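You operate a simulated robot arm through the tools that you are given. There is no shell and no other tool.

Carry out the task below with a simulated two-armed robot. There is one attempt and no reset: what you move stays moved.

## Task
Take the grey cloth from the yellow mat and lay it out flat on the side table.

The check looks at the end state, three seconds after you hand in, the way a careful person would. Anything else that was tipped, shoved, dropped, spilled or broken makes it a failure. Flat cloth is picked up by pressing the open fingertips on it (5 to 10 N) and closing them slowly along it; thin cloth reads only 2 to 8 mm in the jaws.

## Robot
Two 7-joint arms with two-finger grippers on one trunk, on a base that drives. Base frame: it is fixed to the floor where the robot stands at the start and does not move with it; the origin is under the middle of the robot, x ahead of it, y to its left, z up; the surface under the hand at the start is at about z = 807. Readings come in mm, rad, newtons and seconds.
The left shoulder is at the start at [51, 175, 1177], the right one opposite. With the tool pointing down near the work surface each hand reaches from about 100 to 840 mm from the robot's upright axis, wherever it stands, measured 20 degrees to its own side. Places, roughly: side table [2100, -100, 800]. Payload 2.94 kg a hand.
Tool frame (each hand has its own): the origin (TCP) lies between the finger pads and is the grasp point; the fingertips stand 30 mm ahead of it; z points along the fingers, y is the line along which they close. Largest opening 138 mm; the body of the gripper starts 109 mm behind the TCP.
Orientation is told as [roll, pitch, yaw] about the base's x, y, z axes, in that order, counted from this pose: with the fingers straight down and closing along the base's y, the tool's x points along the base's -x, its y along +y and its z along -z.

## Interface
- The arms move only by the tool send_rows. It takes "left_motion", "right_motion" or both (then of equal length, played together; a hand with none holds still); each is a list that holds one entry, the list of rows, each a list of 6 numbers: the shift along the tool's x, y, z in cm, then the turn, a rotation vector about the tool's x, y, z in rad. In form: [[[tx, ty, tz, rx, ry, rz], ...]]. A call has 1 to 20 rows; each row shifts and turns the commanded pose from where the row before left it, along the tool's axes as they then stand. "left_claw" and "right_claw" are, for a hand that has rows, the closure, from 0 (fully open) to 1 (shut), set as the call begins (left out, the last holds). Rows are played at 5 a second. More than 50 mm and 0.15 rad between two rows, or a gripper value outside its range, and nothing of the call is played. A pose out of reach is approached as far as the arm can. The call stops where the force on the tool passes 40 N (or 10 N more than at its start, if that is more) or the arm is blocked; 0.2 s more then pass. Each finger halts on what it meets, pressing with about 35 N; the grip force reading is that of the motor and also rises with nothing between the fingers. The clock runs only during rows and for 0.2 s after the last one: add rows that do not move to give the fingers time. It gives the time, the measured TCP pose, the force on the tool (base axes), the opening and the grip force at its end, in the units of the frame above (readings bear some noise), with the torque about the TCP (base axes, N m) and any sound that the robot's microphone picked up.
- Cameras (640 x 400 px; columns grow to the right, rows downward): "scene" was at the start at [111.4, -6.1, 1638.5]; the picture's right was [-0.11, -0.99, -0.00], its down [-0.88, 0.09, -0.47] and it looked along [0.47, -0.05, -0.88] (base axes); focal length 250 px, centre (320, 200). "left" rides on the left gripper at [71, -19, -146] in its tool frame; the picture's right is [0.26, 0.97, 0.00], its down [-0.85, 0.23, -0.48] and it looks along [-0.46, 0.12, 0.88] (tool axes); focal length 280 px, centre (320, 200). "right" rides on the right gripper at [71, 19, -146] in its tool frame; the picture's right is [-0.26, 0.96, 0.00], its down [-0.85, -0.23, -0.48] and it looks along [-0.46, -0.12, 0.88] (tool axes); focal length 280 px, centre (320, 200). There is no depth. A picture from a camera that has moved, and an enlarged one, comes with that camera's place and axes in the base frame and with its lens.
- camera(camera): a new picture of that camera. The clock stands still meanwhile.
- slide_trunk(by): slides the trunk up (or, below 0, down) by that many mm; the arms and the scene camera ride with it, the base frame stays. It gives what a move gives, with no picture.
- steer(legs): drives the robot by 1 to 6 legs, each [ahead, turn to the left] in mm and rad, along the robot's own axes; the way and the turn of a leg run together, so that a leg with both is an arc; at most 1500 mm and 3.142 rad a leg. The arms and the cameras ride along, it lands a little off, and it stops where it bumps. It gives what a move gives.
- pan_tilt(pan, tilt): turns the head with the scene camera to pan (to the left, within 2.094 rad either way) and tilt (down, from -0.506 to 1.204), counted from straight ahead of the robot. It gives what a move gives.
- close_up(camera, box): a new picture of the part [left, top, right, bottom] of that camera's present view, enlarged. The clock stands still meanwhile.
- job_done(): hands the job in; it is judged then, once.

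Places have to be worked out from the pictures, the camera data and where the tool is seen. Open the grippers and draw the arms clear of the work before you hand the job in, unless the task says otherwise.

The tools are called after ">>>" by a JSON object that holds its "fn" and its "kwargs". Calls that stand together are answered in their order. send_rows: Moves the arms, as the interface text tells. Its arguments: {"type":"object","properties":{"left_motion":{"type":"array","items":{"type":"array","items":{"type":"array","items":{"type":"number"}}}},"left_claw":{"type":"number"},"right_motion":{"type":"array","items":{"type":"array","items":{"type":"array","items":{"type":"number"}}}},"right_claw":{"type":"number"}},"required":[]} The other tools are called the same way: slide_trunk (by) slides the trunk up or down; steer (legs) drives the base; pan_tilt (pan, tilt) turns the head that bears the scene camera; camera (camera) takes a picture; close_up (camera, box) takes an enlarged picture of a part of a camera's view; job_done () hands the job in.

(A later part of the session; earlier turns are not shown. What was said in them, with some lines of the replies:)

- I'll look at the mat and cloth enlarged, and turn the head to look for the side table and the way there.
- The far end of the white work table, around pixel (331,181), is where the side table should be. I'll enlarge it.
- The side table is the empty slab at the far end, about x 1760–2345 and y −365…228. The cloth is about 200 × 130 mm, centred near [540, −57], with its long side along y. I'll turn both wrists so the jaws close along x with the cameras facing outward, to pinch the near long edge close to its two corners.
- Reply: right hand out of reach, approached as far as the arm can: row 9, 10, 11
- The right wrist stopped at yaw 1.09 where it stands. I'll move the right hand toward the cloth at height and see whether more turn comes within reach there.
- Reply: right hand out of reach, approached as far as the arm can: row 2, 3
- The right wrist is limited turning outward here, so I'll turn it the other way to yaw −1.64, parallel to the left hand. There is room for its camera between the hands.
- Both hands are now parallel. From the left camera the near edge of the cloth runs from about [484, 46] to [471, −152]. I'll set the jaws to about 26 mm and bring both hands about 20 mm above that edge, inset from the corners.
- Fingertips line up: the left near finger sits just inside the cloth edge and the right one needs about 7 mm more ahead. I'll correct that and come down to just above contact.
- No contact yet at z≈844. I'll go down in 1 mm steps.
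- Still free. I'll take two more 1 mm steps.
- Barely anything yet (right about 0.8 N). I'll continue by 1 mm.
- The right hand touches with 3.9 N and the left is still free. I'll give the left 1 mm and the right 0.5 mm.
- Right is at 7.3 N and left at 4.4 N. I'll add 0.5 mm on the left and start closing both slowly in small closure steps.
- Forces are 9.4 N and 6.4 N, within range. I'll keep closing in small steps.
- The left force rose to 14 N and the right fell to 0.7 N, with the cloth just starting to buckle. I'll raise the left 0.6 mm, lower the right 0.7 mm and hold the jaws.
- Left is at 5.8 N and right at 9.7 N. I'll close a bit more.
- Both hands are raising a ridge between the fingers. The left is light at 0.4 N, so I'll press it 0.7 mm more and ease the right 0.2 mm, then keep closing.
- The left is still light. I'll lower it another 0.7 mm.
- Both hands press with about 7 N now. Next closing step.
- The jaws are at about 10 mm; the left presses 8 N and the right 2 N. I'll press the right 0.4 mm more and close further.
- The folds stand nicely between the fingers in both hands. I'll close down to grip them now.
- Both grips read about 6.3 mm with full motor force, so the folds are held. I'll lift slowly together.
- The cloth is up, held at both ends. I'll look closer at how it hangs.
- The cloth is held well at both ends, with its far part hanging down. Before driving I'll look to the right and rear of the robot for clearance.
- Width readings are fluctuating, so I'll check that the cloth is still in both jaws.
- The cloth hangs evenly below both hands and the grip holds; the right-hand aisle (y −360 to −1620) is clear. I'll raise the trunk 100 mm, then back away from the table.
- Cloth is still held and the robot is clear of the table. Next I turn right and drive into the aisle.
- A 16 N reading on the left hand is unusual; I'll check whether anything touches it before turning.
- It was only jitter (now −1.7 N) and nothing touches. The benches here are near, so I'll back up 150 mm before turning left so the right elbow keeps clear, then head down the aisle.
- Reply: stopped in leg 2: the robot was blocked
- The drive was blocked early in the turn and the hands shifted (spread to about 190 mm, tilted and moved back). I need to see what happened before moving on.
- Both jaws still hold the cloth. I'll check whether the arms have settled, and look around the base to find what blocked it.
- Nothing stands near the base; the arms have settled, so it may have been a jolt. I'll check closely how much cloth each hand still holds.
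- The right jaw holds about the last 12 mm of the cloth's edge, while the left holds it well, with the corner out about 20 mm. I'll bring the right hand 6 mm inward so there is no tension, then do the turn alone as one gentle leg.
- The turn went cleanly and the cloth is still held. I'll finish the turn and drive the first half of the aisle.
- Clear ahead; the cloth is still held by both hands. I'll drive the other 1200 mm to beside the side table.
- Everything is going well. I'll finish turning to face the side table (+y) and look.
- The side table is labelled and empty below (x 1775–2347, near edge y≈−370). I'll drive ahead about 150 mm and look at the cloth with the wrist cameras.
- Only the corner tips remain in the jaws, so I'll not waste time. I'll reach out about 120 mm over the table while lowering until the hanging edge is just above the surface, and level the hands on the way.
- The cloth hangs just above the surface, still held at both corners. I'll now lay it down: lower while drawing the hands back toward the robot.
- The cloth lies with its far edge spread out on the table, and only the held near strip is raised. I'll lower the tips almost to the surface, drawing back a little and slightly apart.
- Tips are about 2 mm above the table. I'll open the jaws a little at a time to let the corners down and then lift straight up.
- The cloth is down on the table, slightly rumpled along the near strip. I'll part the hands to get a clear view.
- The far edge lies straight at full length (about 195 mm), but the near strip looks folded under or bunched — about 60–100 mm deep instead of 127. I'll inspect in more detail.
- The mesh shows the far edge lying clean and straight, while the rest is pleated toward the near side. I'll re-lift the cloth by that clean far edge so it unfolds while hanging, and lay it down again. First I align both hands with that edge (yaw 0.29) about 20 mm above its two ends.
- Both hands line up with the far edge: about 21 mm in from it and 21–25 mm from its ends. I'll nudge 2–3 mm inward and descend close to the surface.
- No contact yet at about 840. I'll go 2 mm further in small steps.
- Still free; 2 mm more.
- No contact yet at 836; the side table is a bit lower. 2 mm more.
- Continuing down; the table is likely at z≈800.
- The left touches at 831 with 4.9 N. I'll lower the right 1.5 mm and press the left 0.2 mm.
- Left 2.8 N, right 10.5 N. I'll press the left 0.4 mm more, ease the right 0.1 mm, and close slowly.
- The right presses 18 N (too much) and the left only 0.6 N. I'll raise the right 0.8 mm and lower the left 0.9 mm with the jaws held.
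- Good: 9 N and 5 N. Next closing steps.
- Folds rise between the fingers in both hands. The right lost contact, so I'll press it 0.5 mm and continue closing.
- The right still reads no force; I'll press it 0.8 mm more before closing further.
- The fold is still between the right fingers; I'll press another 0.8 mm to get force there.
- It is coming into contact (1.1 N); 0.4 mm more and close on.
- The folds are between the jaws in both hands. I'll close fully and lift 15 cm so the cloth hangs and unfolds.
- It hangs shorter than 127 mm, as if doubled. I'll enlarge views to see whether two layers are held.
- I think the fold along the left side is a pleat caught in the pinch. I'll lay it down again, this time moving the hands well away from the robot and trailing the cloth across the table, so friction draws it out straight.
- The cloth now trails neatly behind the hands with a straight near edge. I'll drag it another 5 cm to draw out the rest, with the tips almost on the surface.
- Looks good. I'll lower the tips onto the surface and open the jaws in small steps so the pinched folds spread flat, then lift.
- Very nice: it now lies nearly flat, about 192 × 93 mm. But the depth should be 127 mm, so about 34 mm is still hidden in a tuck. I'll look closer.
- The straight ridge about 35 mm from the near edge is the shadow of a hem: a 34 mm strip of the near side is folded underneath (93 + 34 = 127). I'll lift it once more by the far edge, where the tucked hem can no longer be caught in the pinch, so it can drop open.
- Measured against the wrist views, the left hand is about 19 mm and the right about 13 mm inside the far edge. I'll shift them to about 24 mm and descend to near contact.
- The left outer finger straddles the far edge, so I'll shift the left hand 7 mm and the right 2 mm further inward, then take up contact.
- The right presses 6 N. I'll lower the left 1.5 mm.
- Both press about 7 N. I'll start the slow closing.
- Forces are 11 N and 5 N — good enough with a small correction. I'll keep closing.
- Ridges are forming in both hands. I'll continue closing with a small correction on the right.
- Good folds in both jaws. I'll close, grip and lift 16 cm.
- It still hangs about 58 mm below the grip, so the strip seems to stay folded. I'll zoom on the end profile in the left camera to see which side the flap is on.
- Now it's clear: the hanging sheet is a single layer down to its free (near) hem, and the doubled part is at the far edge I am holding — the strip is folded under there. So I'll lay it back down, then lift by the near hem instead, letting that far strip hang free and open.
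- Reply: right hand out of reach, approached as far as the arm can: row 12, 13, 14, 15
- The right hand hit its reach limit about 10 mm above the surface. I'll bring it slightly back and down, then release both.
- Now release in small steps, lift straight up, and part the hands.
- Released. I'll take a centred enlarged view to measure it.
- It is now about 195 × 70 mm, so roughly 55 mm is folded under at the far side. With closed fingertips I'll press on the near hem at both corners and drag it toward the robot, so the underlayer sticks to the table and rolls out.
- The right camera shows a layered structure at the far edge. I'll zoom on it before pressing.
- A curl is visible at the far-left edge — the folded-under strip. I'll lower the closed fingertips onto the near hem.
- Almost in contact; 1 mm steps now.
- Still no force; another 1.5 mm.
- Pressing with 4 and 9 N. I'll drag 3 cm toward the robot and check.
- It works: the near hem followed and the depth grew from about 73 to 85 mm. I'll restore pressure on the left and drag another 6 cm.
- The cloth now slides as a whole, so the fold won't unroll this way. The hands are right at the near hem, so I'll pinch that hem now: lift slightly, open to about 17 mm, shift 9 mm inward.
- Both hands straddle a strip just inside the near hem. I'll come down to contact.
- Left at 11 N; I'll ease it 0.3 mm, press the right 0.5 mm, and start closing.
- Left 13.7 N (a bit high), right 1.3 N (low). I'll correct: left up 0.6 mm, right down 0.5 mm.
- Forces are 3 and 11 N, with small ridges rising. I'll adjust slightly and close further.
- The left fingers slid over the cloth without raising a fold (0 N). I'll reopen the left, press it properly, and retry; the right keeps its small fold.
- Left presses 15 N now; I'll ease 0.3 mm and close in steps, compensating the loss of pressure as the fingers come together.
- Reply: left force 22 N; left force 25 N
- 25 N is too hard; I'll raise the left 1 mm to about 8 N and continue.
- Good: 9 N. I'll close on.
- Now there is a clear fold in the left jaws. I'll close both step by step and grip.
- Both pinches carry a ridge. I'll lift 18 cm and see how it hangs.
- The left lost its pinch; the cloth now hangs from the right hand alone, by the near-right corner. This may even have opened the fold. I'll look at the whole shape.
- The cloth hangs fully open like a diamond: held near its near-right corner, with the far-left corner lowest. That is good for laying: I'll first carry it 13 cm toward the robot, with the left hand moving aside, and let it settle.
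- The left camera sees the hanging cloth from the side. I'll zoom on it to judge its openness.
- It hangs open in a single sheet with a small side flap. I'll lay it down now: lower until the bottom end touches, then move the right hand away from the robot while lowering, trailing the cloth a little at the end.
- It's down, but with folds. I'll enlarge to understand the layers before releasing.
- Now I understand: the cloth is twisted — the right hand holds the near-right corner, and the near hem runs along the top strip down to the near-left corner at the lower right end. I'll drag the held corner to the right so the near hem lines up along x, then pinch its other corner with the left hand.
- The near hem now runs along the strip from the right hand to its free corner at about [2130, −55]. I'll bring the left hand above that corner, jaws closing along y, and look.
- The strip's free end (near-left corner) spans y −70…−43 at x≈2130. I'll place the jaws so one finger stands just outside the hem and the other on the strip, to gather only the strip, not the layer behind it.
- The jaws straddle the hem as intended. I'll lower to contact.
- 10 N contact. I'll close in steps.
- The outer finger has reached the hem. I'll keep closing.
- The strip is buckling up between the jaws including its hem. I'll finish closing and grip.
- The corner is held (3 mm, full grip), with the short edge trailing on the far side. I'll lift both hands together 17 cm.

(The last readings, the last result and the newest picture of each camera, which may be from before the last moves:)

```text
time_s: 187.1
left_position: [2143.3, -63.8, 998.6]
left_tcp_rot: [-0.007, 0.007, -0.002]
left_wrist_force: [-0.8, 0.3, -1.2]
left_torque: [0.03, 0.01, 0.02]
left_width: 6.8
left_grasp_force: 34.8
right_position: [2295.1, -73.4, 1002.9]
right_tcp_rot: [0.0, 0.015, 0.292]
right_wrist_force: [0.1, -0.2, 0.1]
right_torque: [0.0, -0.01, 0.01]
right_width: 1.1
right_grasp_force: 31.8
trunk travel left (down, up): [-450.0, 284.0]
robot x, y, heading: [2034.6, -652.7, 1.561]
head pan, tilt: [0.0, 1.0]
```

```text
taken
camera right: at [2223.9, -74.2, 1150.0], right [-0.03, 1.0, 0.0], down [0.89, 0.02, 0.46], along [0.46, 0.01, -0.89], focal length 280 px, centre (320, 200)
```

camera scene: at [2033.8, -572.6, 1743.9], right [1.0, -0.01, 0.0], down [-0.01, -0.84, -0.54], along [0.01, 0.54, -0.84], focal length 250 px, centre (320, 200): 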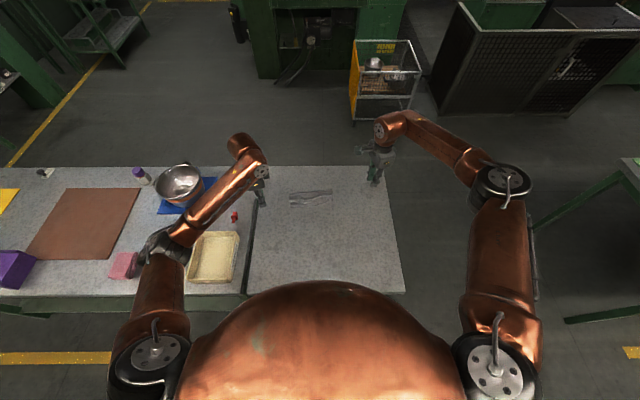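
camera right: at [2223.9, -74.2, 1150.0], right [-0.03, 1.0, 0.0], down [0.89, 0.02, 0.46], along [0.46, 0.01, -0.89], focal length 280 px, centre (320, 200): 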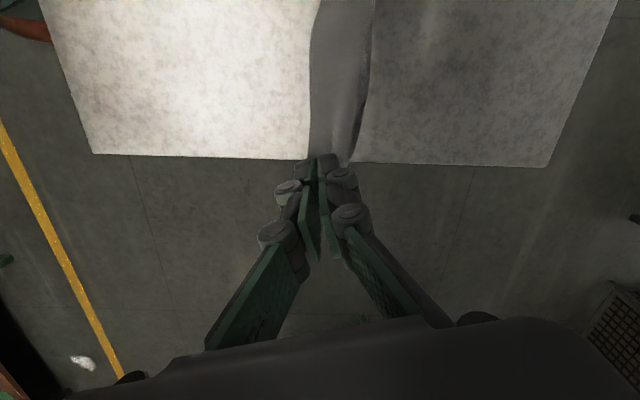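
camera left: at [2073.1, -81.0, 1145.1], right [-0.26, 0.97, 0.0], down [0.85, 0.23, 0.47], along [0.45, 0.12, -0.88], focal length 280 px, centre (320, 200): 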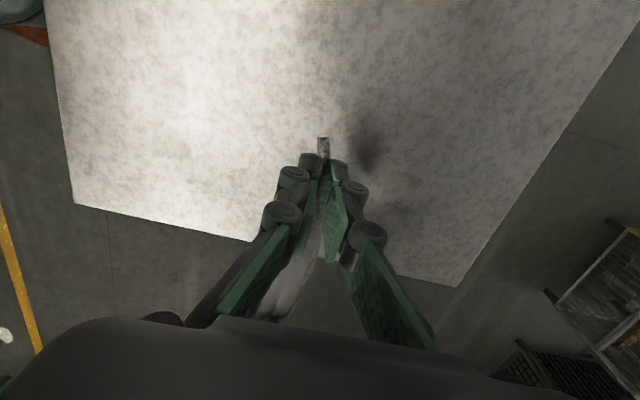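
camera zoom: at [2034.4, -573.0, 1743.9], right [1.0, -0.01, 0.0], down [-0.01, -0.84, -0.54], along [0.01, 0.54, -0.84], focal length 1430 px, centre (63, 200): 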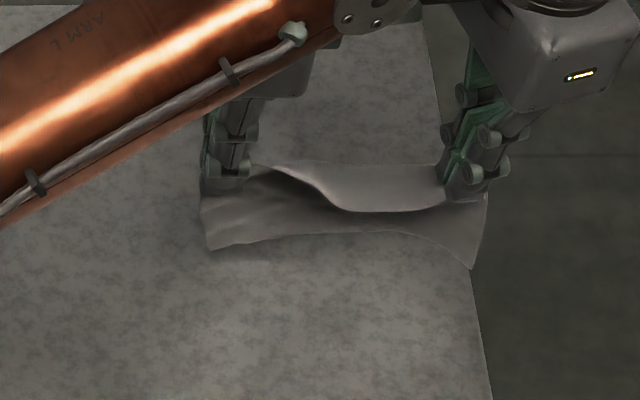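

Both hands now hold the near hem with the sheet hanging open; a 25–40 mm hem strip flops over to the back. I now see why strips got tucked under before: dragging in the last centimetres rolls that flap beneath. So I'll lay it moving away from the robot, then finish the last bit straight down with a slight move back so the flap spreads outward.

>>> {"fn": "send_rows", "kwargs": {"left_motion": [[[0, 0, 1.0, 0, 0, 0], [0, 0, 2.0, 0, 0, 0], [0, 0, 2.2, 0, 0, 0], [0, 0, 1.8, 0, 0, 0], [0, 0.4, 1.0, 0, 0, 0], [0, 1.0, 1.0, 0, 0, 0], [0, 1.2, 1.0, 0, 0, 0], [0, 1.2, 1.0, 0, 0, 0], [0, 1.2, 1.0, 0, 0, 0], [0, 1.2, 0.8, 0, 0, 0], [0, 0.8, 0.5, 0, 0, 0], [0, 0, 0, 0, 0, 0]]], "right_motion": [[[0, 0, 1.0, 0, 0, 0.146], [0, 0, 2.0, 0, 0, 0.146], [0, 0, 2.3, 0, 0, 0], [0, 0, 2.0, 0, 0, 0], [0, 0.4, 1.1, 0, 0, 0], [0, 1.0, 1.0, 0, 0, 0], [0, 1.2, 1.0, 0, 0, 0], [0, 1.2, 1.0, 0, 0, 0], [0, 1.2, 1.0, 0, 0, 0], [0, 1.2, 0.8, 0, 0, 0], [0, 0.8, 0.5, 0, 0, 0], [0, 0, 0, 0, 0, 0]]]}}

>>> {"fn": "close_up", "kwargs": {"camera": "scene", "box": [320, 165, 410, 235]}}

>>> {"fn": "close_up", "kwargs": {"camera": "right", "box": [200, 0, 460, 200]}}

>>> {"fn": "close_up", "kwargs": {"camera": "left", "box": [200, 80, 440, 280]}}

```text
time_s: 189.7
left_position: [2141.8, 6.0, 866.4]
left_tcp_rot: [-0.006, 0.006, -0.001]
left_wrist_force: [3.6, 0.1, 2.9]
left_torque: [-0.09, -0.1, 0.03]
left_width: 3.5
left_grasp_force: 40.7
right_position: [2294.3, -6.0, 864.3]
right_tcp_rot: [-0.003, 0.014, -0.001]
right_wrist_force: [0.2, -0.3, -0.4]
right_torque: [0.0, 0.01, -0.01]
right_width: 1.6
right_grasp_force: 30.9
trunk travel left (down, up): [-450.0, 284.0]
robot x, y, heading: [2030.4, -650.6, 1.56]
head pan, tilt: [0.0, 1.0]
```

```text
5.71 times, centred on (365, 200) of scene
camera zoom: at [2034.2, -573.5, 1744.0], right [1.0, -0.01, 0.0], down [-0.01, -0.84, -0.54], along [0.01, 0.54, -0.84], focal length 1430 px, centre (63, 200)
```

zoom: 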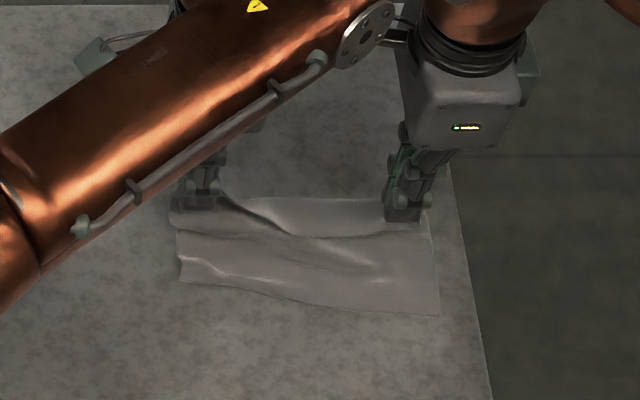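

```text
2.00 times, centred on (330, 100) of right
camera zoom: at [2224.2, 14.4, 1011.6], right [0.26, 0.96, -0.01], down [0.85, -0.23, 0.47], along [0.45, -0.13, -0.89], focal length 561 px, centre (300, 400)
```

zoom: 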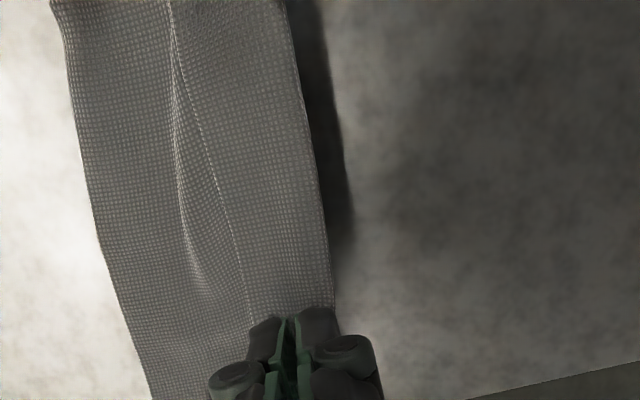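

```text
2.00 times, centred on (320, 180) of left
camera zoom: at [2071.9, -10.9, 1012.5], right [-0.26, 0.97, 0.0], down [0.85, 0.23, 0.47], along [0.45, 0.12, -0.88], focal length 561 px, centre (320, 240)
```

zoom: 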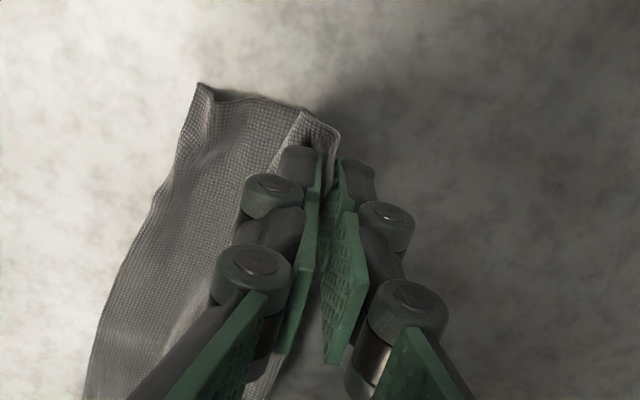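

Now the geometry is clear: the near hem flap sits on the robot side of the jaws and the sheet on the far side, so the right direction to lay is toward the robot. I'll lift again 11 cm, then lay moving toward the robot, stopping about 30 mm above the surface.

>>> {"fn": "send_rows", "kwargs": {"left_motion": [[[0, 0, -1.0, 0, 0, 0], [0, 0, -2.0, 0, 0, 0], [0, 0, -2.5, 0, 0, 0], [0, 0, -2.5, 0, 0, 0], [0, 0, -2.0, 0, 0, 0], [0, 0, -1.0, 0, 0, 0], [0, 0, 0, 0, 0, 0], [0, 0, 0, 0, 0, 0], [0, -0.3, 1.0, 0, 0, 0], [0, -0.8, 1.5, 0, 0, 0], [0, -1.0, 1.5, 0, 0, 0], [0, -1.0, 1.2, 0, 0, 0], [0, -1.1, 0.9, 0, 0, 0], [0, -1.1, 0.9, 0, 0, 0], [0, -1.1, 0.9, 0, 0, 0], [0, -1.1, 0.9, 0, 0, 0], [0, -1.1, 0.9, 0, 0, 0], [0, -1.1, 0.9, 0, 0, 0], [0, -0.8, 0.8, 0, 0, 0], [0, 0, 0, 0, 0, 0]]], "right_motion": [[[0, 0, -1.0, 0, 0, 0], [0, 0, -2.0, 0, 0, 0], [0, 0, -2.5, 0, 0, 0], [0, 0, -2.5, 0, 0, 0], [0, 0, -2.0, 0, 0, 0], [0, 0, -1.0, 0, 0, 0], [0, 0, 0, 0, 0, 0], [0, 0, 0, 0, 0, 0], [0, -0.3, 1.0, 0, 0, 0], [0, -0.8, 1.5, 0, 0, 0], [0, -1.0, 1.5, 0, 0, 0], [0, -1.0, 1.2, 0, 0, 0], [0, -1.1, 0.9, 0, 0, 0], [0, -1.1, 0.9, 0, 0, 0], [0, -1.1, 0.9, 0, 0, 0], [0, -1.1, 0.9, 0, 0, 0], [0, -1.1, 0.9, 0, 0, 0], [0, -1.1, 0.9, 0, 0, 0], [0, -0.8, 0.8, 0, 0, 0], [0, 0, 0, 0, 0, 0]]]}}

>>> {"fn": "close_up", "kwargs": {"camera": "scene", "box": [320, 175, 410, 245]}}

>>> {"fn": "close_up", "kwargs": {"camera": "right", "box": [200, 0, 460, 200]}}

>>> {"fn": "close_up", "kwargs": {"camera": "left", "box": [200, 80, 440, 280]}}

```text
time_s: 193.9
left_position: [2140.4, -99.7, 863.1]
left_tcp_rot: [-0.008, 0.008, -0.001]
left_wrist_force: [0.3, -0.7, -0.6]
left_torque: [-0.01, -0.01, 0.05]
left_width: 4.4
left_grasp_force: 30.5
right_position: [2291.8, -110.1, 863.7]
right_tcp_rot: [-0.003, 0.014, -0.002]
right_wrist_force: [-0.4, -1.1, 0.0]
right_torque: [0.0, -0.01, 0.0]
right_width: 1.7
right_grasp_force: 31.9
trunk travel left (down, up): [-450.0, 284.0]
robot x, y, heading: [2032.0, -651.2, 1.556]
head pan, tilt: [0.0, 1.0]
```

```text
5.71 times, centred on (365, 210) of scene
camera zoom: at [2034.2, -573.3, 1744.0], right [1.0, -0.01, 0.0], down [-0.01, -0.84, -0.54], along [0.01, 0.54, -0.84], focal length 1430 px, centre (63, 143)
```

zoom: 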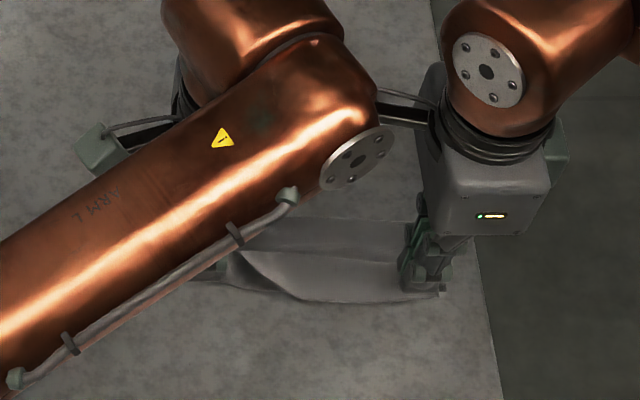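

```text
2.00 times, centred on (330, 100) of right
camera zoom: at [2222.1, -89.7, 1009.5], right [0.26, 0.96, -0.01], down [0.85, -0.23, 0.47], along [0.45, -0.13, -0.89], focal length 561 px, centre (300, 400)
```

zoom: 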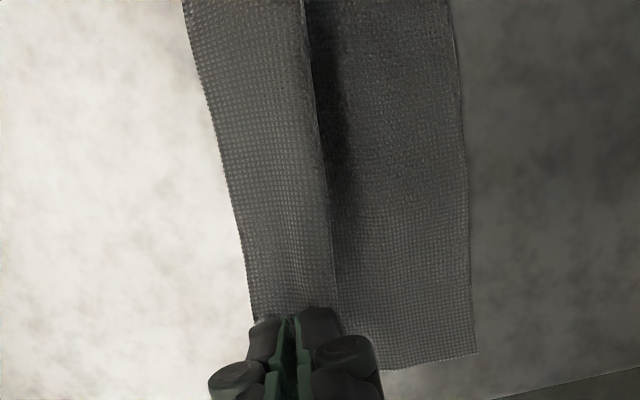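

```text
2.00 times, centred on (320, 180) of left
camera zoom: at [2069.4, -116.4, 1008.9], right [-0.26, 0.97, 0.0], down [0.85, 0.23, 0.47], along [0.45, 0.12, -0.88], focal length 561 px, centre (320, 240)
```

zoom: 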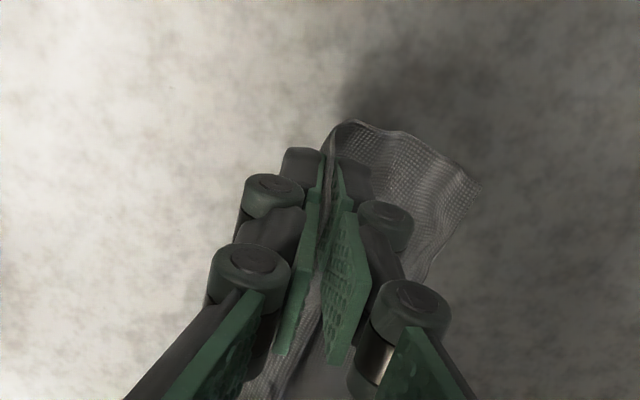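

Looking at it properly: the taut line is the hem itself between the hands, and the sheet merely bulges because I haven't pulled far enough — the far hem lies flat on the table at y≈−40, so the hands must go to about y −165. I'll keep moving toward the robot and lower at the end.

>>> {"fn": "send_rows", "kwargs": {"left_motion": [[[0, -0.6, 0, 0, 0, 0], [0, -1.0, 0.2, 0, 0, 0], [0, -1.0, 0.4, 0, 0, 0], [0, -1.0, 0.5, 0, 0, 0], [0, -1.0, 0.5, 0, 0, 0], [0, -0.8, 0.5, 0, 0, 0], [0, -0.6, 0.4, 0, 0, 0], [0, 0, 0, 0, 0, 0]]], "right_motion": [[[0, -0.6, 0, 0, 0, 0], [0, -1.0, 0.2, 0, 0, 0], [0, -1.0, 0.4, 0, 0, 0], [0, -1.0, 0.5, 0, 0, 0], [0, -1.0, 0.5, 0, 0, 0], [0, -0.8, 0.5, 0, 0, 0], [0, -0.6, 0.4, 0, 0, 0], [0, 0, 0, 0, 0, 0]]]}}

>>> {"fn": "close_up", "kwargs": {"camera": "right", "box": [200, 0, 520, 220]}}

>>> {"fn": "close_up", "kwargs": {"camera": "left", "box": [200, 80, 500, 280]}}

```text
time_s: 195.7
left_position: [2141.7, -157.9, 837.6]
left_tcp_rot: [-0.008, 0.006, 0.001]
left_wrist_force: [-0.4, 0.6, -2.1]
left_torque: [0.02, 0.02, -0.01]
left_width: 8.2
left_grasp_force: 33.2
right_position: [2292.9, -169.4, 836.8]
right_tcp_rot: [-0.003, 0.015, -0.001]
right_wrist_force: [0.4, 0.6, 0.5]
right_torque: [0.02, 0.01, -0.01]
right_width: 1.7
right_grasp_force: 30.5
trunk travel left (down, up): [-450.0, 284.0]
robot x, y, heading: [2035.3, -650.3, 1.555]
head pan, tilt: [0.0, 1.0]
```

```text
1.82 times, centred on (360, 110) of right
camera zoom: at [2223.6, -150.0, 983.3], right [0.26, 0.96, -0.01], down [0.85, -0.23, 0.47], along [0.45, -0.13, -0.89], focal length 510 px, centre (247, 364)
```

zoom: 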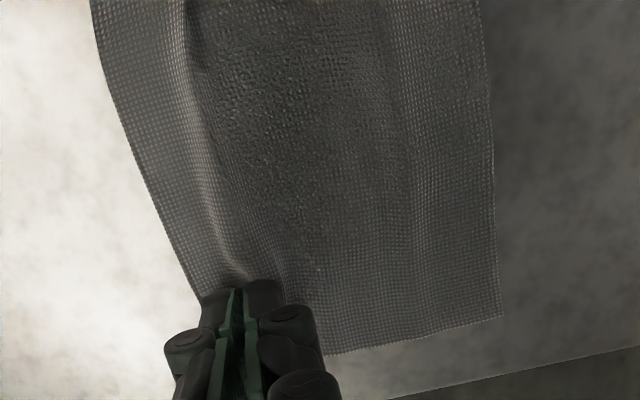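

```text
2.00 times, centred on (350, 180) of left
camera zoom: at [2070.8, -175.8, 983.7], right [-0.26, 0.97, 0.0], down [0.85, 0.23, 0.47], along [0.45, 0.12, -0.88], focal length 561 px, centre (260, 240)
```

zoom: 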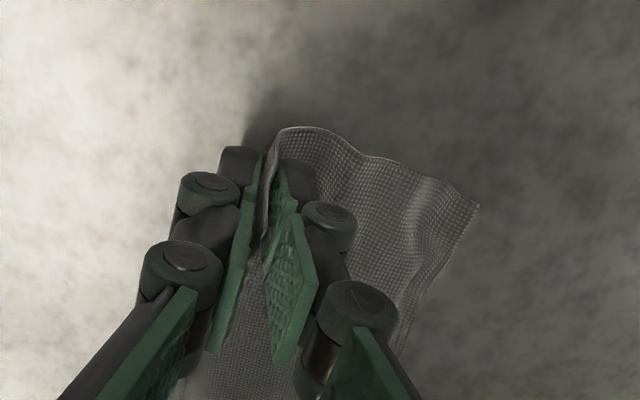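

Excellent — now the whole sheet is spread in a single layer, from the near hem (y≈−190) to the far hem (y≈−76). I'll set the tips down and release gently, letting the opening fingers spread the pinched folds.

>>> {"fn": "send_rows", "kwargs": {"left_motion": [[[0, -0.2, 0.3, 0, 0, 0], [0, 0, 0.2, 0, 0, 0], [0, 0, 0, 0, 0, 0]]], "right_motion": [[[0, -0.2, 0.3, 0, 0, 0], [0, 0, 0.2, 0, 0, 0], [0, 0, 0, 0, 0, 0]]]}}

>>> {"fn": "send_rows", "kwargs": {"left_motion": [[[0, 0, 0, 0, 0, 0], [0, 0, 0, 0, 0, 0], [0, 0, 0, 0, 0, 0]]], "right_motion": [[[0, 0, 0, 0, 0, 0], [0, 0, 0, 0, 0, 0], [0, 0, 0, 0, 0, 0]]], "left_claw": 0.93, "right_claw": 0.93}}

>>> {"fn": "send_rows", "kwargs": {"left_motion": [[[0, 0, 0, 0, 0, 0], [0, 0, 0, 0, 0, 0], [0, 0, 0, 0, 0, 0]]], "right_motion": [[[0, 0, 0, 0, 0, 0], [0, 0, 0, 0, 0, 0], [0, 0, 0, 0, 0, 0]]], "left_claw": 0.85, "right_claw": 0.85}}

>>> {"fn": "close_up", "kwargs": {"camera": "left", "box": [200, 80, 500, 280]}}

>>> {"fn": "close_up", "kwargs": {"camera": "right", "box": [200, 0, 520, 220]}}

```text
time_s: 196.5
left_position: [2140.1, -159.2, 833.2]
left_tcp_rot: [-0.006, 0.006, 0.001]
left_wrist_force: [0.7, -0.3, -0.4]
left_torque: [-0.05, 0.03, 0.02]
left_width: 1.9
left_grasp_force: 26.4
right_position: [2293.2, -172.5, 832.3]
right_tcp_rot: [-0.004, 0.014, -0.001]
right_wrist_force: [-0.7, -0.3, -0.4]
right_torque: [-0.02, -0.01, 0.03]
right_width: 1.3
right_grasp_force: 31.4
trunk travel left (down, up): [-450.0, 284.0]
robot x, y, heading: [2032.3, -654.2, 1.554]
head pan, tilt: [0.0, 1.0]
```

```text
time_s: 197.3
left_position: [2140.2, -160.0, 832.6]
left_tcp_rot: [-0.006, 0.007, 0.0]
left_wrist_force: [-0.1, -0.3, 0.5]
left_torque: [0.02, 0.0, 0.01]
left_width: 9.5
left_grasp_force: 0.1
right_position: [2292.5, -172.6, 832.6]
right_tcp_rot: [-0.003, 0.013, -0.002]
right_wrist_force: [0.7, 0.2, -0.2]
right_torque: [-0.04, -0.01, 0.02]
right_width: 9.5
right_grasp_force: 0.1
trunk travel left (down, up): [-450.0, 284.0]
robot x, y, heading: [2035.1, -651.5, 1.554]
head pan, tilt: [0.0, 1.0]
```

```text
time_s: 198.1
left_position: [2139.6, -159.7, 833.7]
left_tcp_rot: [-0.008, 0.008, -0.002]
left_wrist_force: [-0.4, 0.5, 0.1]
left_torque: [-0.02, -0.03, 0.01]
left_width: 20.5
left_grasp_force: 0.1
right_position: [2292.1, -173.2, 832.6]
right_tcp_rot: [-0.005, 0.015, -0.004]
right_wrist_force: [-0.9, -0.5, 0.6]
right_torque: [-0.05, -0.01, 0.0]
right_width: 20.5
right_grasp_force: 0.0
trunk travel left (down, up): [-450.0, 284.0]
robot x, y, heading: [2034.7, -650.1, 1.558]
head pan, tilt: [0.0, 1.0]
```

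```text
2.00 times, centred on (350, 180) of left
camera zoom: at [2069.9, -177.3, 979.3], right [-0.26, 0.97, 0.0], down [0.85, 0.23, 0.47], along [0.45, 0.12, -0.88], focal length 561 px, centre (260, 240)
```

zoom: 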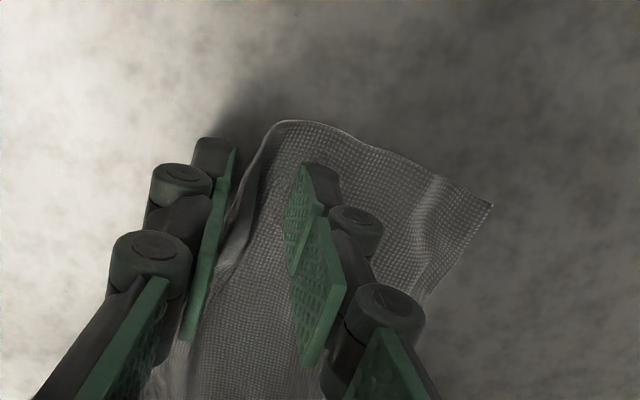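

```text
1.82 times, centred on (360, 110) of right
camera zoom: at [2223.4, -152.3, 979.0], right [0.26, 0.96, -0.01], down [0.85, -0.23, 0.47], along [0.45, -0.13, -0.89], focal length 510 px, centre (247, 364)
```

zoom: 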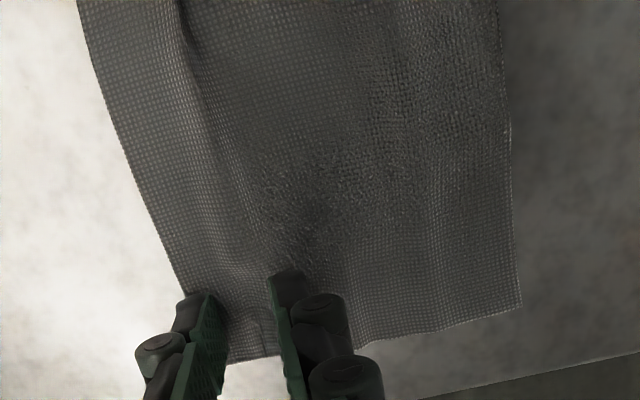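

Released cleanly. I'll lift straight up, part the hands, and look from above.

>>> {"fn": "send_rows", "kwargs": {"left_motion": [[[0, 0, -0.5, 0, 0, 0], [0, 0, -1, 0, 0, 0], [0, 0, -2, 0, 0, 0], [0, 0, -3, 0, 0, 0], [0, 0, -4, 0, 0, 0], [0, 0, -4, 0, 0, 0], [3, 0, -1, 0, 0, 0], [4.5, 0, 0, 0, 0, 0], [4.5, 0, 0, 0, 0, 0], [4.5, 0, 0, 0, 0, 0], [4.5, 0, 0, 0, 0, 0], [4.5, 0, 0, 0, 0, 0], [0, 0, 0, 0, 0, 0]]], "right_motion": [[[0, 0, -0.5, 0, 0, 0], [0, 0, -1, 0, 0, 0], [0, 0, -2, 0, 0, 0], [0, 0, -3, 0, 0, 0], [0, 0, -4, 0, 0, 0], [0, 0, -4, 0, 0, 0], [-2, 0, -1, 0, 0, 0], [-3, 0, 0, 0, 0, 0], [-3, 0, 0, 0, 0, 0], [-3, 0, 0, 0, 0, 0], [0, 0, 0, 0, 0, 0], [0, 0, 0, 0, 0, 0], [0, 0, 0, 0, 0, 0]]]}}

>>> {"fn": "close_up", "kwargs": {"camera": "scene", "box": [330, 195, 410, 255]}}

>>> {"fn": "camera", "kwargs": {"camera": "scene"}}

```text
time_s: 200.9
left_position: [1888.4, -157.3, 989.2]
left_tcp_rot: [-0.008, 0.007, -0.003]
left_wrist_force: [0.1, 0.4, -0.2]
left_torque: [-0.03, 0.01, 0.01]
left_width: 20.6
left_grasp_force: 0.0
right_position: [2405.2, -171.9, 982.8]
right_tcp_rot: [-0.006, 0.015, -0.003]
right_wrist_force: [-0.3, 0.0, -0.4]
right_torque: [-0.02, 0.01, -0.04]
right_width: 21.0
right_grasp_force: 0.0
trunk travel left (down, up): [-450.0, 284.0]
robot x, y, heading: [2034.2, -649.4, 1.558]
head pan, tilt: [0.0, 1.0]
```

```text
6.67 times, centred on (370, 225) of scene
camera zoom: at [2035.5, -572.8, 1743.9], right [1.0, -0.01, 0.0], down [-0.01, -0.84, -0.54], along [0.01, 0.54, -0.84], focal length 1668 px, centre (-13, 33)
```

zoom: 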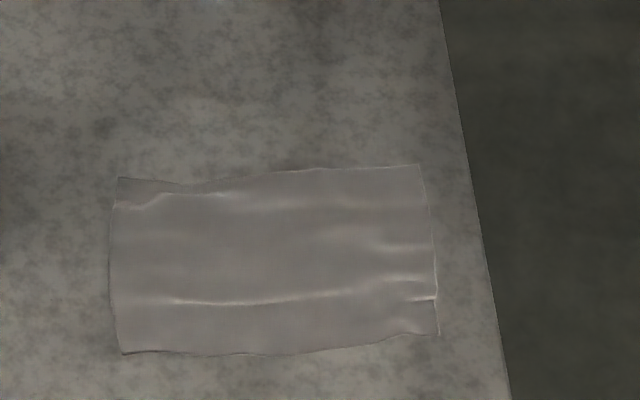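

```text
taken
camera scene: at [2035.5, -572.8, 1743.9], right [1.0, -0.01, 0.0], down [-0.01, -0.84, -0.54], along [0.01, 0.54, -0.84], focal length 250 px, centre (320, 200)
```

scene: 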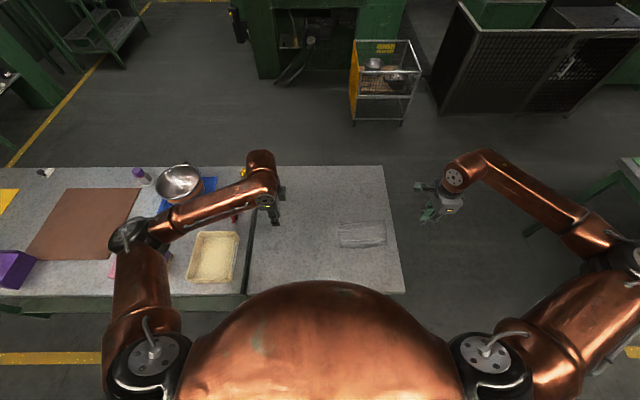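

Excellent: it lies as one layer, about 193 × 116 mm, fully on the table with just a few shallow ripples along x. I'll zoom in to judge them.

>>> {"fn": "close_up", "kwargs": {"camera": "scene", "box": [342, 212, 396, 250]}}

```text
10.53 times, centred on (369, 231) of scene
camera zoom: at [2035.5, -572.8, 1743.9], right [1.0, -0.01, 0.0], down [-0.01, -0.84, -0.54], along [0.01, 0.54, -0.84], focal length 2634 px, centre (-196, -126)
```

zoom: 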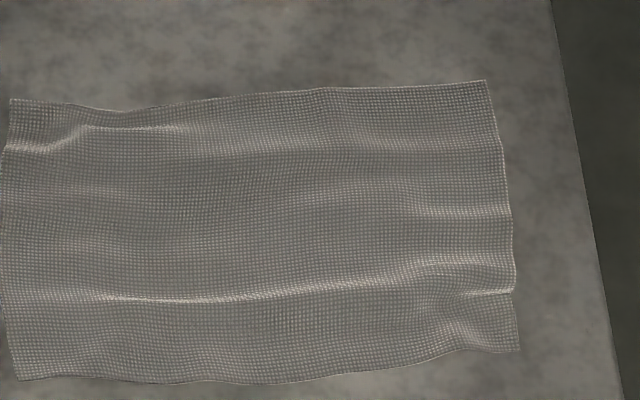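

There are a few shallow ripples. I'll smooth them by pressing closed fingertips near both near corners and drawing the hem about 10 mm toward the robot.

>>> {"fn": "send_rows", "kwargs": {"left_motion": [[[-4.23, -0.43, 0, 0, 0, 0], [-4.23, -0.43, 0, 0, 0, 0], [-4.23, -0.43, 0, 0, 0, 0], [-4.23, -0.43, 0, 0, 0, 0], [-4.23, -0.43, 0, 0, 0, 0], [-4.23, -0.43, 0, 0, 0, 0], [0, 0, 4, 0, 0, 0], [0, 0, 4, 0, 0, 0], [0, 0, 4, 0, 0, 0], [0, 0, 2.9, 0, 0, 0], [0, 0, 0, 0, 0, 0], [0, 0, 0, 0, 0, 0]]], "right_motion": [[[0, 0, 0, 0, 0, 0], [0, 0, 0, 0, 0, 0], [0, 0, 0, 0, 0, 0], [3.6, -0.07, 0, 0, 0, 0], [3.6, -0.07, 0, 0, 0, 0], [3.6, -0.06, 0, 0, 0, 0], [0, 0, 4, 0, 0, 0], [0, 0, 4, 0, 0, 0], [0, 0, 4, 0, 0, 0], [0, 0, 2.3, 0, 0, 0], [0, 0, 0, 0, 0, 0], [0, 0, 0, 0, 0, 0]]], "left_claw": 1.0, "right_claw": 1.0}}

>>> {"fn": "close_up", "kwargs": {"camera": "left", "box": [220, 80, 480, 260]}}

>>> {"fn": "close_up", "kwargs": {"camera": "right", "box": [200, 20, 460, 220]}}

```text
time_s: 203.5
left_position: [2139.6, -187.5, 837.1]
left_tcp_rot: [-0.006, 0.005, 0.0]
left_wrist_force: [0.3, 0.5, 0.2]
left_torque: [0.03, -0.03, -0.03]
left_width: 0.1
left_grasp_force: 28.5
right_position: [2294.9, -169.0, 844.1]
right_tcp_rot: [-0.003, 0.015, -0.003]
right_wrist_force: [0.2, 0.3, 0.8]
right_torque: [0.0, -0.05, -0.01]
right_width: 0.0
right_grasp_force: 28.9
trunk travel left (down, up): [-450.0, 284.0]
robot x, y, heading: [2031.9, -650.7, 1.556]
head pan, tilt: [0.0, 1.0]
```

```text
2.22 times, centred on (350, 170) of left
camera zoom: at [2068.4, -204.3, 982.6], right [-0.26, 0.97, 0.0], down [0.85, 0.23, 0.47], along [0.45, 0.12, -0.88], focal length 623 px, centre (253, 267)
```

zoom: 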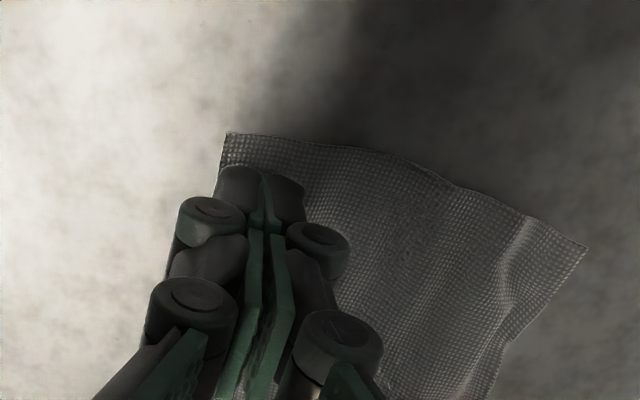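

```text
2.00 times, centred on (330, 120) of right
camera zoom: at [2225.9, -149.7, 990.8], right [0.26, 0.96, -0.01], down [0.85, -0.23, 0.47], along [0.45, -0.13, -0.89], focal length 561 px, centre (300, 360)
```

zoom: 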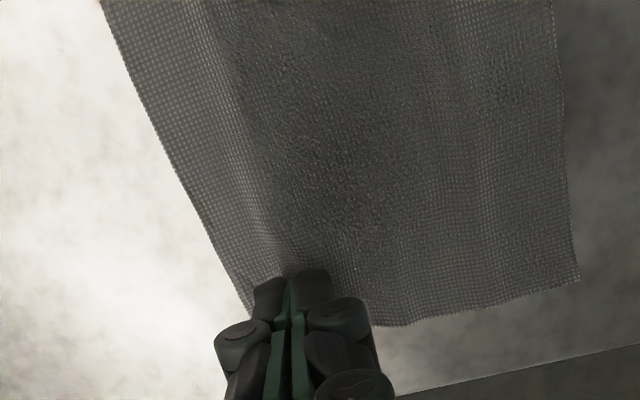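

Both fingertips are over the near hem. I'll lower to light contact.

>>> {"fn": "send_rows", "kwargs": {"left_motion": [[[0, 0, 0.4, 0, 0, 0], [0, 0, 0.2, 0, 0, 0], [0, 0, 0.1, 0, 0, 0], [0, 0, 0, 0, 0, 0]]], "right_motion": [[[0, 0, 0.6, 0, 0, 0], [0, 0, 0.4, 0, 0, 0], [0, 0, 0.3, 0, 0, 0], [0, 0, 0, 0, 0, 0]]]}}

```text
time_s: 204.5
left_position: [2138.3, -186.9, 832.3]
left_tcp_rot: [-0.004, 0.006, 0.0]
left_wrist_force: [-0.3, 0.5, -0.4]
left_torque: [0.0, 0.02, -0.03]
left_width: 0.0
left_grasp_force: 28.6
right_position: [2293.9, -174.2, 829.4]
right_tcp_rot: [-0.004, 0.015, -0.002]
right_wrist_force: [0.0, 0.4, -0.5]
right_torque: [0.0, -0.01, 0.0]
right_width: 0.0
right_grasp_force: 28.6
trunk travel left (down, up): [-450.0, 284.0]
robot x, y, heading: [2036.2, -649.6, 1.553]
head pan, tilt: [0.0, 1.0]
```

A little further down in 1 mm steps.

>>> {"fn": "send_rows", "kwargs": {"left_motion": [[[0, 0, 0.1, 0, 0, 0], [0, 0, 0.1, 0, 0, 0], [0, 0, 0, 0, 0, 0]]], "right_motion": [[[0, 0, 0.05, 0, 0, 0], [0, 0, 0.05, 0, 0, 0], [0, 0, 0, 0, 0, 0]]]}}

```text
time_s: 205.3
left_position: [2139.6, -187.0, 830.1]
left_tcp_rot: [-0.007, 0.008, 0.0]
left_wrist_force: [0.7, -1.1, -0.1]
left_torque: [0.04, -0.04, 0.02]
left_width: 0.0
left_grasp_force: 27.9
right_position: [2294.3, -173.3, 829.1]
right_tcp_rot: [-0.002, 0.014, 0.0]
right_wrist_force: [-0.8, -0.3, 0.1]
right_torque: [-0.02, -0.02, 0.01]
right_width: 0.0
right_grasp_force: 28.7
trunk travel left (down, up): [-450.0, 284.0]
robot x, y, heading: [2033.1, -653.2, 1.561]
head pan, tilt: [0.0, 1.0]
```

No contact yet; continuing down.

>>> {"fn": "send_rows", "kwargs": {"left_motion": [[[0, 0, 0.1, 0, 0, 0], [0, 0, 0.05, 0, 0, 0], [0, 0, 0, 0, 0, 0]]], "right_motion": [[[0, 0, 0.1, 0, 0, 0], [0, 0, 0.05, 0, 0, 0], [0, 0, 0, 0, 0, 0]]]}}

```text
time_s: 206.1
left_position: [2139.2, -187.5, 828.7]
left_tcp_rot: [-0.006, 0.007, -0.001]
left_wrist_force: [0.8, -0.1, -0.3]
left_torque: [0.03, -0.05, -0.02]
left_width: 0.0
left_grasp_force: 28.3
right_position: [2293.5, -173.6, 828.9]
right_tcp_rot: [-0.004, 0.014, -0.002]
right_wrist_force: [0.3, -1.1, -0.4]
right_torque: [-0.01, 0.0, 0.0]
right_width: 0.0
right_grasp_force: 28.8
trunk travel left (down, up): [-450.0, 284.0]
robot x, y, heading: [2030.0, -649.0, 1.558]
head pan, tilt: [0.0, 1.0]
```

Still free; another 1 mm.

>>> {"fn": "send_rows", "kwargs": {"left_motion": [[[0, 0, 0.08, 0, 0, 0], [0, 0, 0.04, 0, 0, 0], [0, 0, 0, 0, 0, 0]]], "right_motion": [[[0, 0, 0.08, 0, 0, 0], [0, 0, 0.04, 0, 0, 0], [0, 0, 0, 0, 0, 0]]]}}

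```text
time_s: 206.9
left_position: [2138.0, -187.7, 829.3]
left_tcp_rot: [-0.004, 0.006, -0.002]
left_wrist_force: [0.0, 0.0, -0.2]
left_torque: [0.0, 0.01, -0.01]
left_width: 0.3
left_grasp_force: 28.4
right_position: [2293.8, -173.0, 826.8]
right_tcp_rot: [-0.002, 0.013, -0.002]
right_wrist_force: [2.2, -0.2, 4.8]
right_torque: [0.03, -0.06, 0.01]
right_width: 0.1
right_grasp_force: 28.2
trunk travel left (down, up): [-450.0, 284.0]
robot x, y, heading: [2034.2, -647.7, 1.561]
head pan, tilt: [0.0, 1.0]
```

The right presses 4.8 N; I'll lower the left by 1 mm.

>>> {"fn": "send_rows", "kwargs": {"left_motion": [[[0, 0, 0.06, 0, 0, 0], [0, 0, 0.04, 0, 0, 0], [0, 0, 0, 0, 0, 0]]], "right_motion": [[[0, 0, 0, 0, 0, 0], [0, 0, 0, 0, 0, 0], [0, 0, 0, 0, 0, 0]]]}}

```text
time_s: 207.7
left_position: [2139.5, -186.6, 828.5]
left_tcp_rot: [-0.005, 0.007, -0.001]
left_wrist_force: [-1.6, -1.7, 8.5]
left_torque: [-0.07, -0.01, 0.0]
left_width: 0.0
left_grasp_force: 28.3
right_position: [2293.3, -174.4, 827.3]
right_tcp_rot: [-0.003, 0.014, -0.002]
right_wrist_force: [0.5, 1.0, 5.0]
right_torque: [0.03, -0.04, 0.02]
right_width: 0.0
right_grasp_force: 28.3
trunk travel left (down, up): [-450.0, 284.0]
robot x, y, heading: [2030.2, -653.1, 1.559]
head pan, tilt: [0.0, 1.0]
```

Contact forces 8.5 and 5 N. I'll draw 12 mm toward the robot and 3 mm apart.

>>> {"fn": "send_rows", "kwargs": {"left_motion": [[[0.05, -0.25, 0, 0, 0, 0], [0.08, -0.3, 0, 0, 0, 0], [0.1, -0.3, 0, 0, 0, 0], [0.07, -0.25, 0, 0, 0, 0], [0, -0.1, 0, 0, 0, 0], [0, 0, 0, 0, 0, 0]]], "right_motion": [[[-0.05, -0.25, 0, 0, 0, 0], [-0.08, -0.3, 0, 0, 0, 0], [-0.1, -0.3, 0, 0, 0, 0], [-0.07, -0.25, 0, 0, 0, 0], [0, -0.1, 0, 0, 0, 0], [0, 0, 0, 0, 0, 0]]]}}

>>> {"fn": "close_up", "kwargs": {"camera": "left", "box": [220, 80, 480, 260]}}

>>> {"fn": "close_up", "kwargs": {"camera": "right", "box": [200, 20, 460, 220]}}

```text
time_s: 209.1
left_position: [2135.6, -198.9, 827.2]
left_tcp_rot: [-0.006, 0.005, 0.0]
left_wrist_force: [1.4, 2.1, 8.4]
left_torque: [-0.01, -0.06, 0.02]
left_width: 0.1
left_grasp_force: 28.7
right_position: [2296.8, -188.0, 828.3]
right_tcp_rot: [-0.002, 0.015, -0.003]
right_wrist_force: [-0.2, -0.5, 0.0]
right_torque: [-0.01, -0.01, 0.01]
right_width: 0.0
right_grasp_force: 28.0
trunk travel left (down, up): [-450.0, 284.0]
robot x, y, heading: [2035.0, -651.5, 1.56]
head pan, tilt: [0.0, 1.0]
```

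```text
2.22 times, centred on (350, 170) of left
camera zoom: at [2065.6, -216.5, 973.7], right [-0.26, 0.97, 0.0], down [0.85, 0.23, 0.47], along [0.45, 0.12, -0.88], focal length 623 px, centre (253, 267)
```

zoom: 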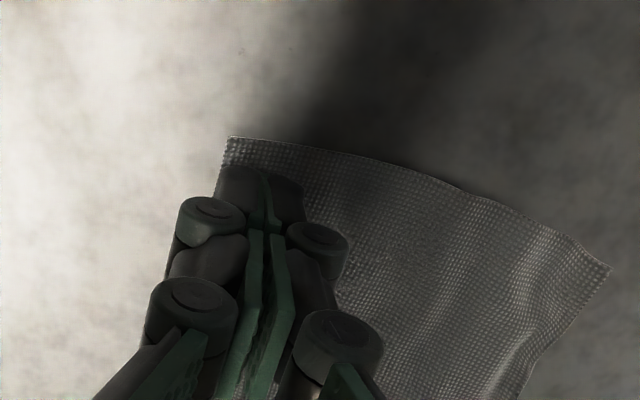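

```text
2.00 times, centred on (330, 120) of right
camera zoom: at [2227.9, -167.0, 974.9], right [0.26, 0.96, -0.01], down [0.85, -0.23, 0.47], along [0.45, -0.13, -0.89], focal length 561 px, centre (300, 360)
```

zoom: 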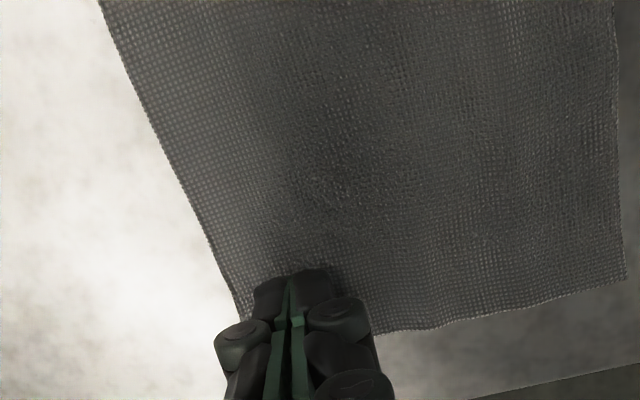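

Much smoother. I'll lift straight up and check from above.

>>> {"fn": "send_rows", "kwargs": {"left_motion": [[[0, 0, -0.5, 0, 0, 0], [0, 0, -1, 0, 0, 0], [0, 0, -2, 0, 0, 0], [0, 0, -3, 0, 0, 0], [0, 0, -4, 0, 0, 0], [0, 0, -4, 0, 0, 0], [3, 0, -2, 0, 0, 0], [4.5, 0, 0, 0, 0, 0], [4.5, 0, 0, 0, 0, 0], [4.5, 0, 0, 0, 0, 0], [4.5, 0, 0, 0, 0, 0], [4.5, 0, 0, 0, 0, 0], [0, 0, 0, 0, 0, 0]]], "right_motion": [[[0, 0, -0.5, 0, 0, 0], [0, 0, -1, 0, 0, 0], [0, 0, -2, 0, 0, 0], [0, 0, -3, 0, 0, 0], [0, 0, -4, 0, 0, 0], [0, 0, -4, 0, 0, 0], [-2, 0, -2, 0, 0, 0], [-3, 0, 0, 0, 0, 0], [-3, 0, 0, 0, 0, 0], [-3, 0, 0, 0, 0, 0], [0, 0, 0, 0, 0, 0], [0, 0, 0, 0, 0, 0], [0, 0, 0, 0, 0, 0]]]}}

>>> {"fn": "close_up", "kwargs": {"camera": "scene", "box": [338, 210, 398, 254]}}

```text
time_s: 211.9
left_position: [1882.0, -197.0, 991.6]
left_tcp_rot: [-0.006, 0.008, -0.002]
left_wrist_force: [-0.6, 1.2, -1.2]
left_torque: [-0.01, 0.03, -0.02]
left_width: 0.0
left_grasp_force: 28.7
right_position: [2405.4, -188.8, 991.5]
right_tcp_rot: [-0.004, 0.013, -0.002]
right_wrist_force: [0.2, -0.3, 0.1]
right_torque: [-0.04, 0.03, -0.02]
right_width: 0.0
right_grasp_force: 28.7
trunk travel left (down, up): [-450.0, 284.0]
robot x, y, heading: [2035.7, -650.7, 1.558]
head pan, tilt: [0.0, 1.0]
```

```text
9.09 times, centred on (368, 232) of scene
camera zoom: at [2035.4, -572.5, 1743.9], right [1.0, -0.01, 0.0], down [-0.01, -0.84, -0.54], along [0.01, 0.54, -0.84], focal length 2275 px, centre (-116, -91)
```

zoom: 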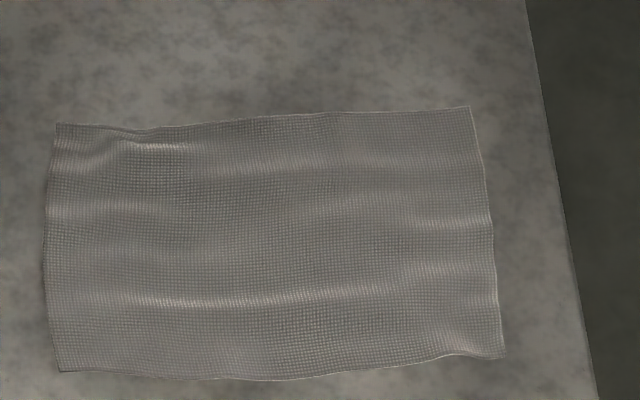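

The cloth is now about 195 × 122 mm (true size about 200 × 127), single-layered and flat on the side table. I'll open the grippers, raise the arms and back the robot away.

>>> {"fn": "send_rows", "kwargs": {"left_motion": [[[0, 0, -3, 0, 0, 0], [0, 0, -4, 0, 0, 0], [0, 0, -4, 0, 0, 0], [0, 0, 0, 0, 0, 0], [0, 0, 0, 0, 0, 0], [0, 0, 0, 0, 0, 0]]], "right_motion": [[[0, 0, -3, 0, 0, 0], [0, 0, -4, 0, 0, 0], [0, 0, -4, 0, 0, 0], [0, 0, 0, 0, 0, 0], [0, 0, 0, 0, 0, 0], [0, 0, 0, 0, 0, 0]]], "left_claw": 0.0, "right_claw": 0.0}}

>>> {"fn": "steer", "kwargs": {"legs": [[-300, 0]]}}

>>> {"fn": "camera", "kwargs": {"camera": "scene"}}

```text
time_s: 213.3
left_position: [1881.2, -196.0, 1103.3]
left_tcp_rot: [-0.008, 0.007, -0.002]
left_wrist_force: [-0.3, 0.2, 1.0]
left_torque: [-0.02, 0.03, 0.02]
left_width: 127.0
left_grasp_force: 0.0
right_position: [2409.1, -188.9, 1103.1]
right_tcp_rot: [-0.005, 0.013, -0.002]
right_wrist_force: [-0.5, 0.1, -0.9]
right_torque: [0.0, 0.03, -0.04]
right_width: 126.9
right_grasp_force: 0.1
trunk travel left (down, up): [-450.0, 284.0]
robot x, y, heading: [2028.5, -651.5, 1.561]
head pan, tilt: [0.0, 1.0]
```

```text
time_s: 215.4
left_position: [1879.5, -504.7, 1102.6]
left_tcp_rot: [-0.004, 0.007, -0.008]
left_wrist_force: [0.0, -1.5, -0.1]
left_torque: [0.05, 0.0, 0.02]
left_width: 138.0
left_grasp_force: 0.1
right_position: [2406.2, -500.1, 1104.0]
right_tcp_rot: [-0.002, 0.014, -0.007]
right_wrist_force: [-0.9, 0.7, 0.2]
right_torque: [0.05, -0.02, 0.0]
right_width: 137.8
right_grasp_force: 0.1
trunk travel left (down, up): [-450.0, 284.0]
robot x, y, heading: [2026.7, -960.8, 1.552]
head pan, tilt: [0.0, 1.0]
```

```text
taken
camera scene: at [2029.3, -882.8, 1744.0], right [1.0, -0.02, 0.0], down [-0.02, -0.84, -0.54], along [0.01, 0.54, -0.84], focal length 250 px, centre (320, 200)
```

scene: 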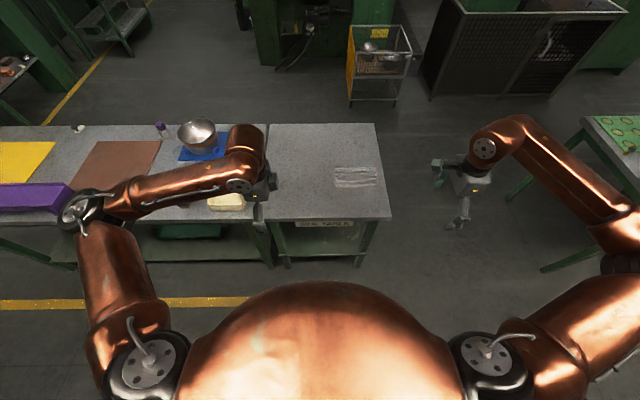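

The robot is clear of the table. I'll take a last close look at the cloth and at the work table.

>>> {"fn": "close_up", "kwargs": {"camera": "scene", "box": [320, 150, 395, 205]}}

>>> {"fn": "pan_tilt", "kwargs": {"pan": 0.6, "tilt": 0.6}}

>>> {"fn": "camera", "kwargs": {"camera": "scene"}}

```text
7.27 times, centred on (358, 178) of scene
camera zoom: at [2029.3, -882.8, 1744.0], right [1.0, -0.02, 0.0], down [-0.02, -0.84, -0.54], along [0.01, 0.54, -0.84], focal length 1820 px, centre (47, 364)
```

zoom: 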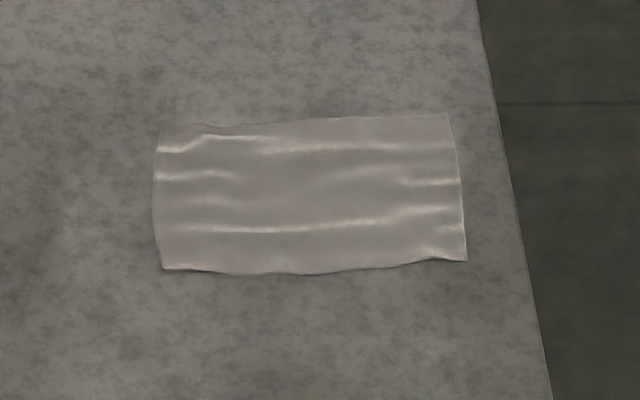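

```text
time_s: 216.4
left_position: [1879.1, -504.1, 1103.2]
left_tcp_rot: [-0.007, 0.008, -0.008]
left_wrist_force: [0.1, 0.3, 0.0]
left_torque: [-0.01, -0.01, 0.01]
left_width: 138.1
left_grasp_force: 0.1
right_position: [2405.6, -498.5, 1104.3]
right_tcp_rot: [-0.005, 0.015, -0.007]
right_wrist_force: [-0.5, -0.6, 0.1]
right_torque: [0.01, -0.03, 0.0]
right_width: 138.0
right_grasp_force: 0.1
trunk travel left (down, up): [-450.0, 284.0]
robot x, y, heading: [2026.5, -960.7, 1.551]
head pan, tilt: [0.6, 0.6]
```

```text
taken
camera scene: at [1979.5, -877.2, 1776.0], right [0.84, 0.55, 0.0], down [0.31, -0.47, -0.82], along [-0.45, 0.69, -0.57], focal length 250 px, centre (320, 200)
```

scene: 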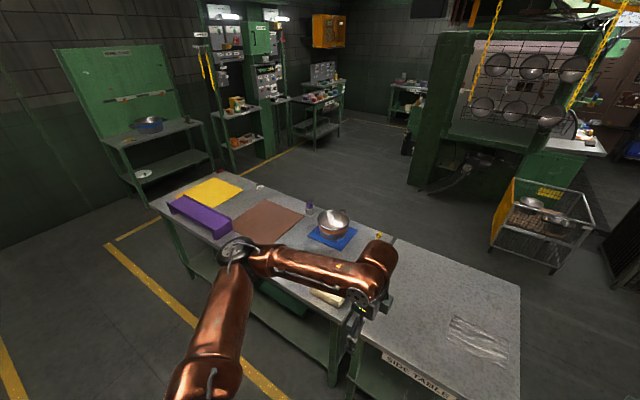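

The cloth lies spread out flat on the side table. The mat, chute, board, bowl and tray on the work table are in place, and the arms are open and clear. I'm handing in the job.

>>> {"fn": "job_done", "kwargs": {}}

```text
The job is handed in.
```

The grey cloth is off the yellow mat and laid out on the side table. It lies as a single layer with a few shallow ripples left. The last time I measured it, it covered about 195 × 122 mm of its roughly 200 × 127 mm.

- **Laying it flat:** the first attempts left part of the cloth folded over. I lifted and re-laid it several times before it opened out fully, then smoothed it by pulling the near edge.
- **Drive over:** one turn stopped early because the robot reported being blocked, and the hands shifted. I saw nothing near the base, and both hands kept hold of the cloth. The rest of the route went without a stop.
- **Everything else:** nothing else looked moved in the last picture, though the left arm hid part of the work table. The grippers are open and the robot is backed about 300 mm away from the side table.

The job is handed in, and no result has come back from the check.
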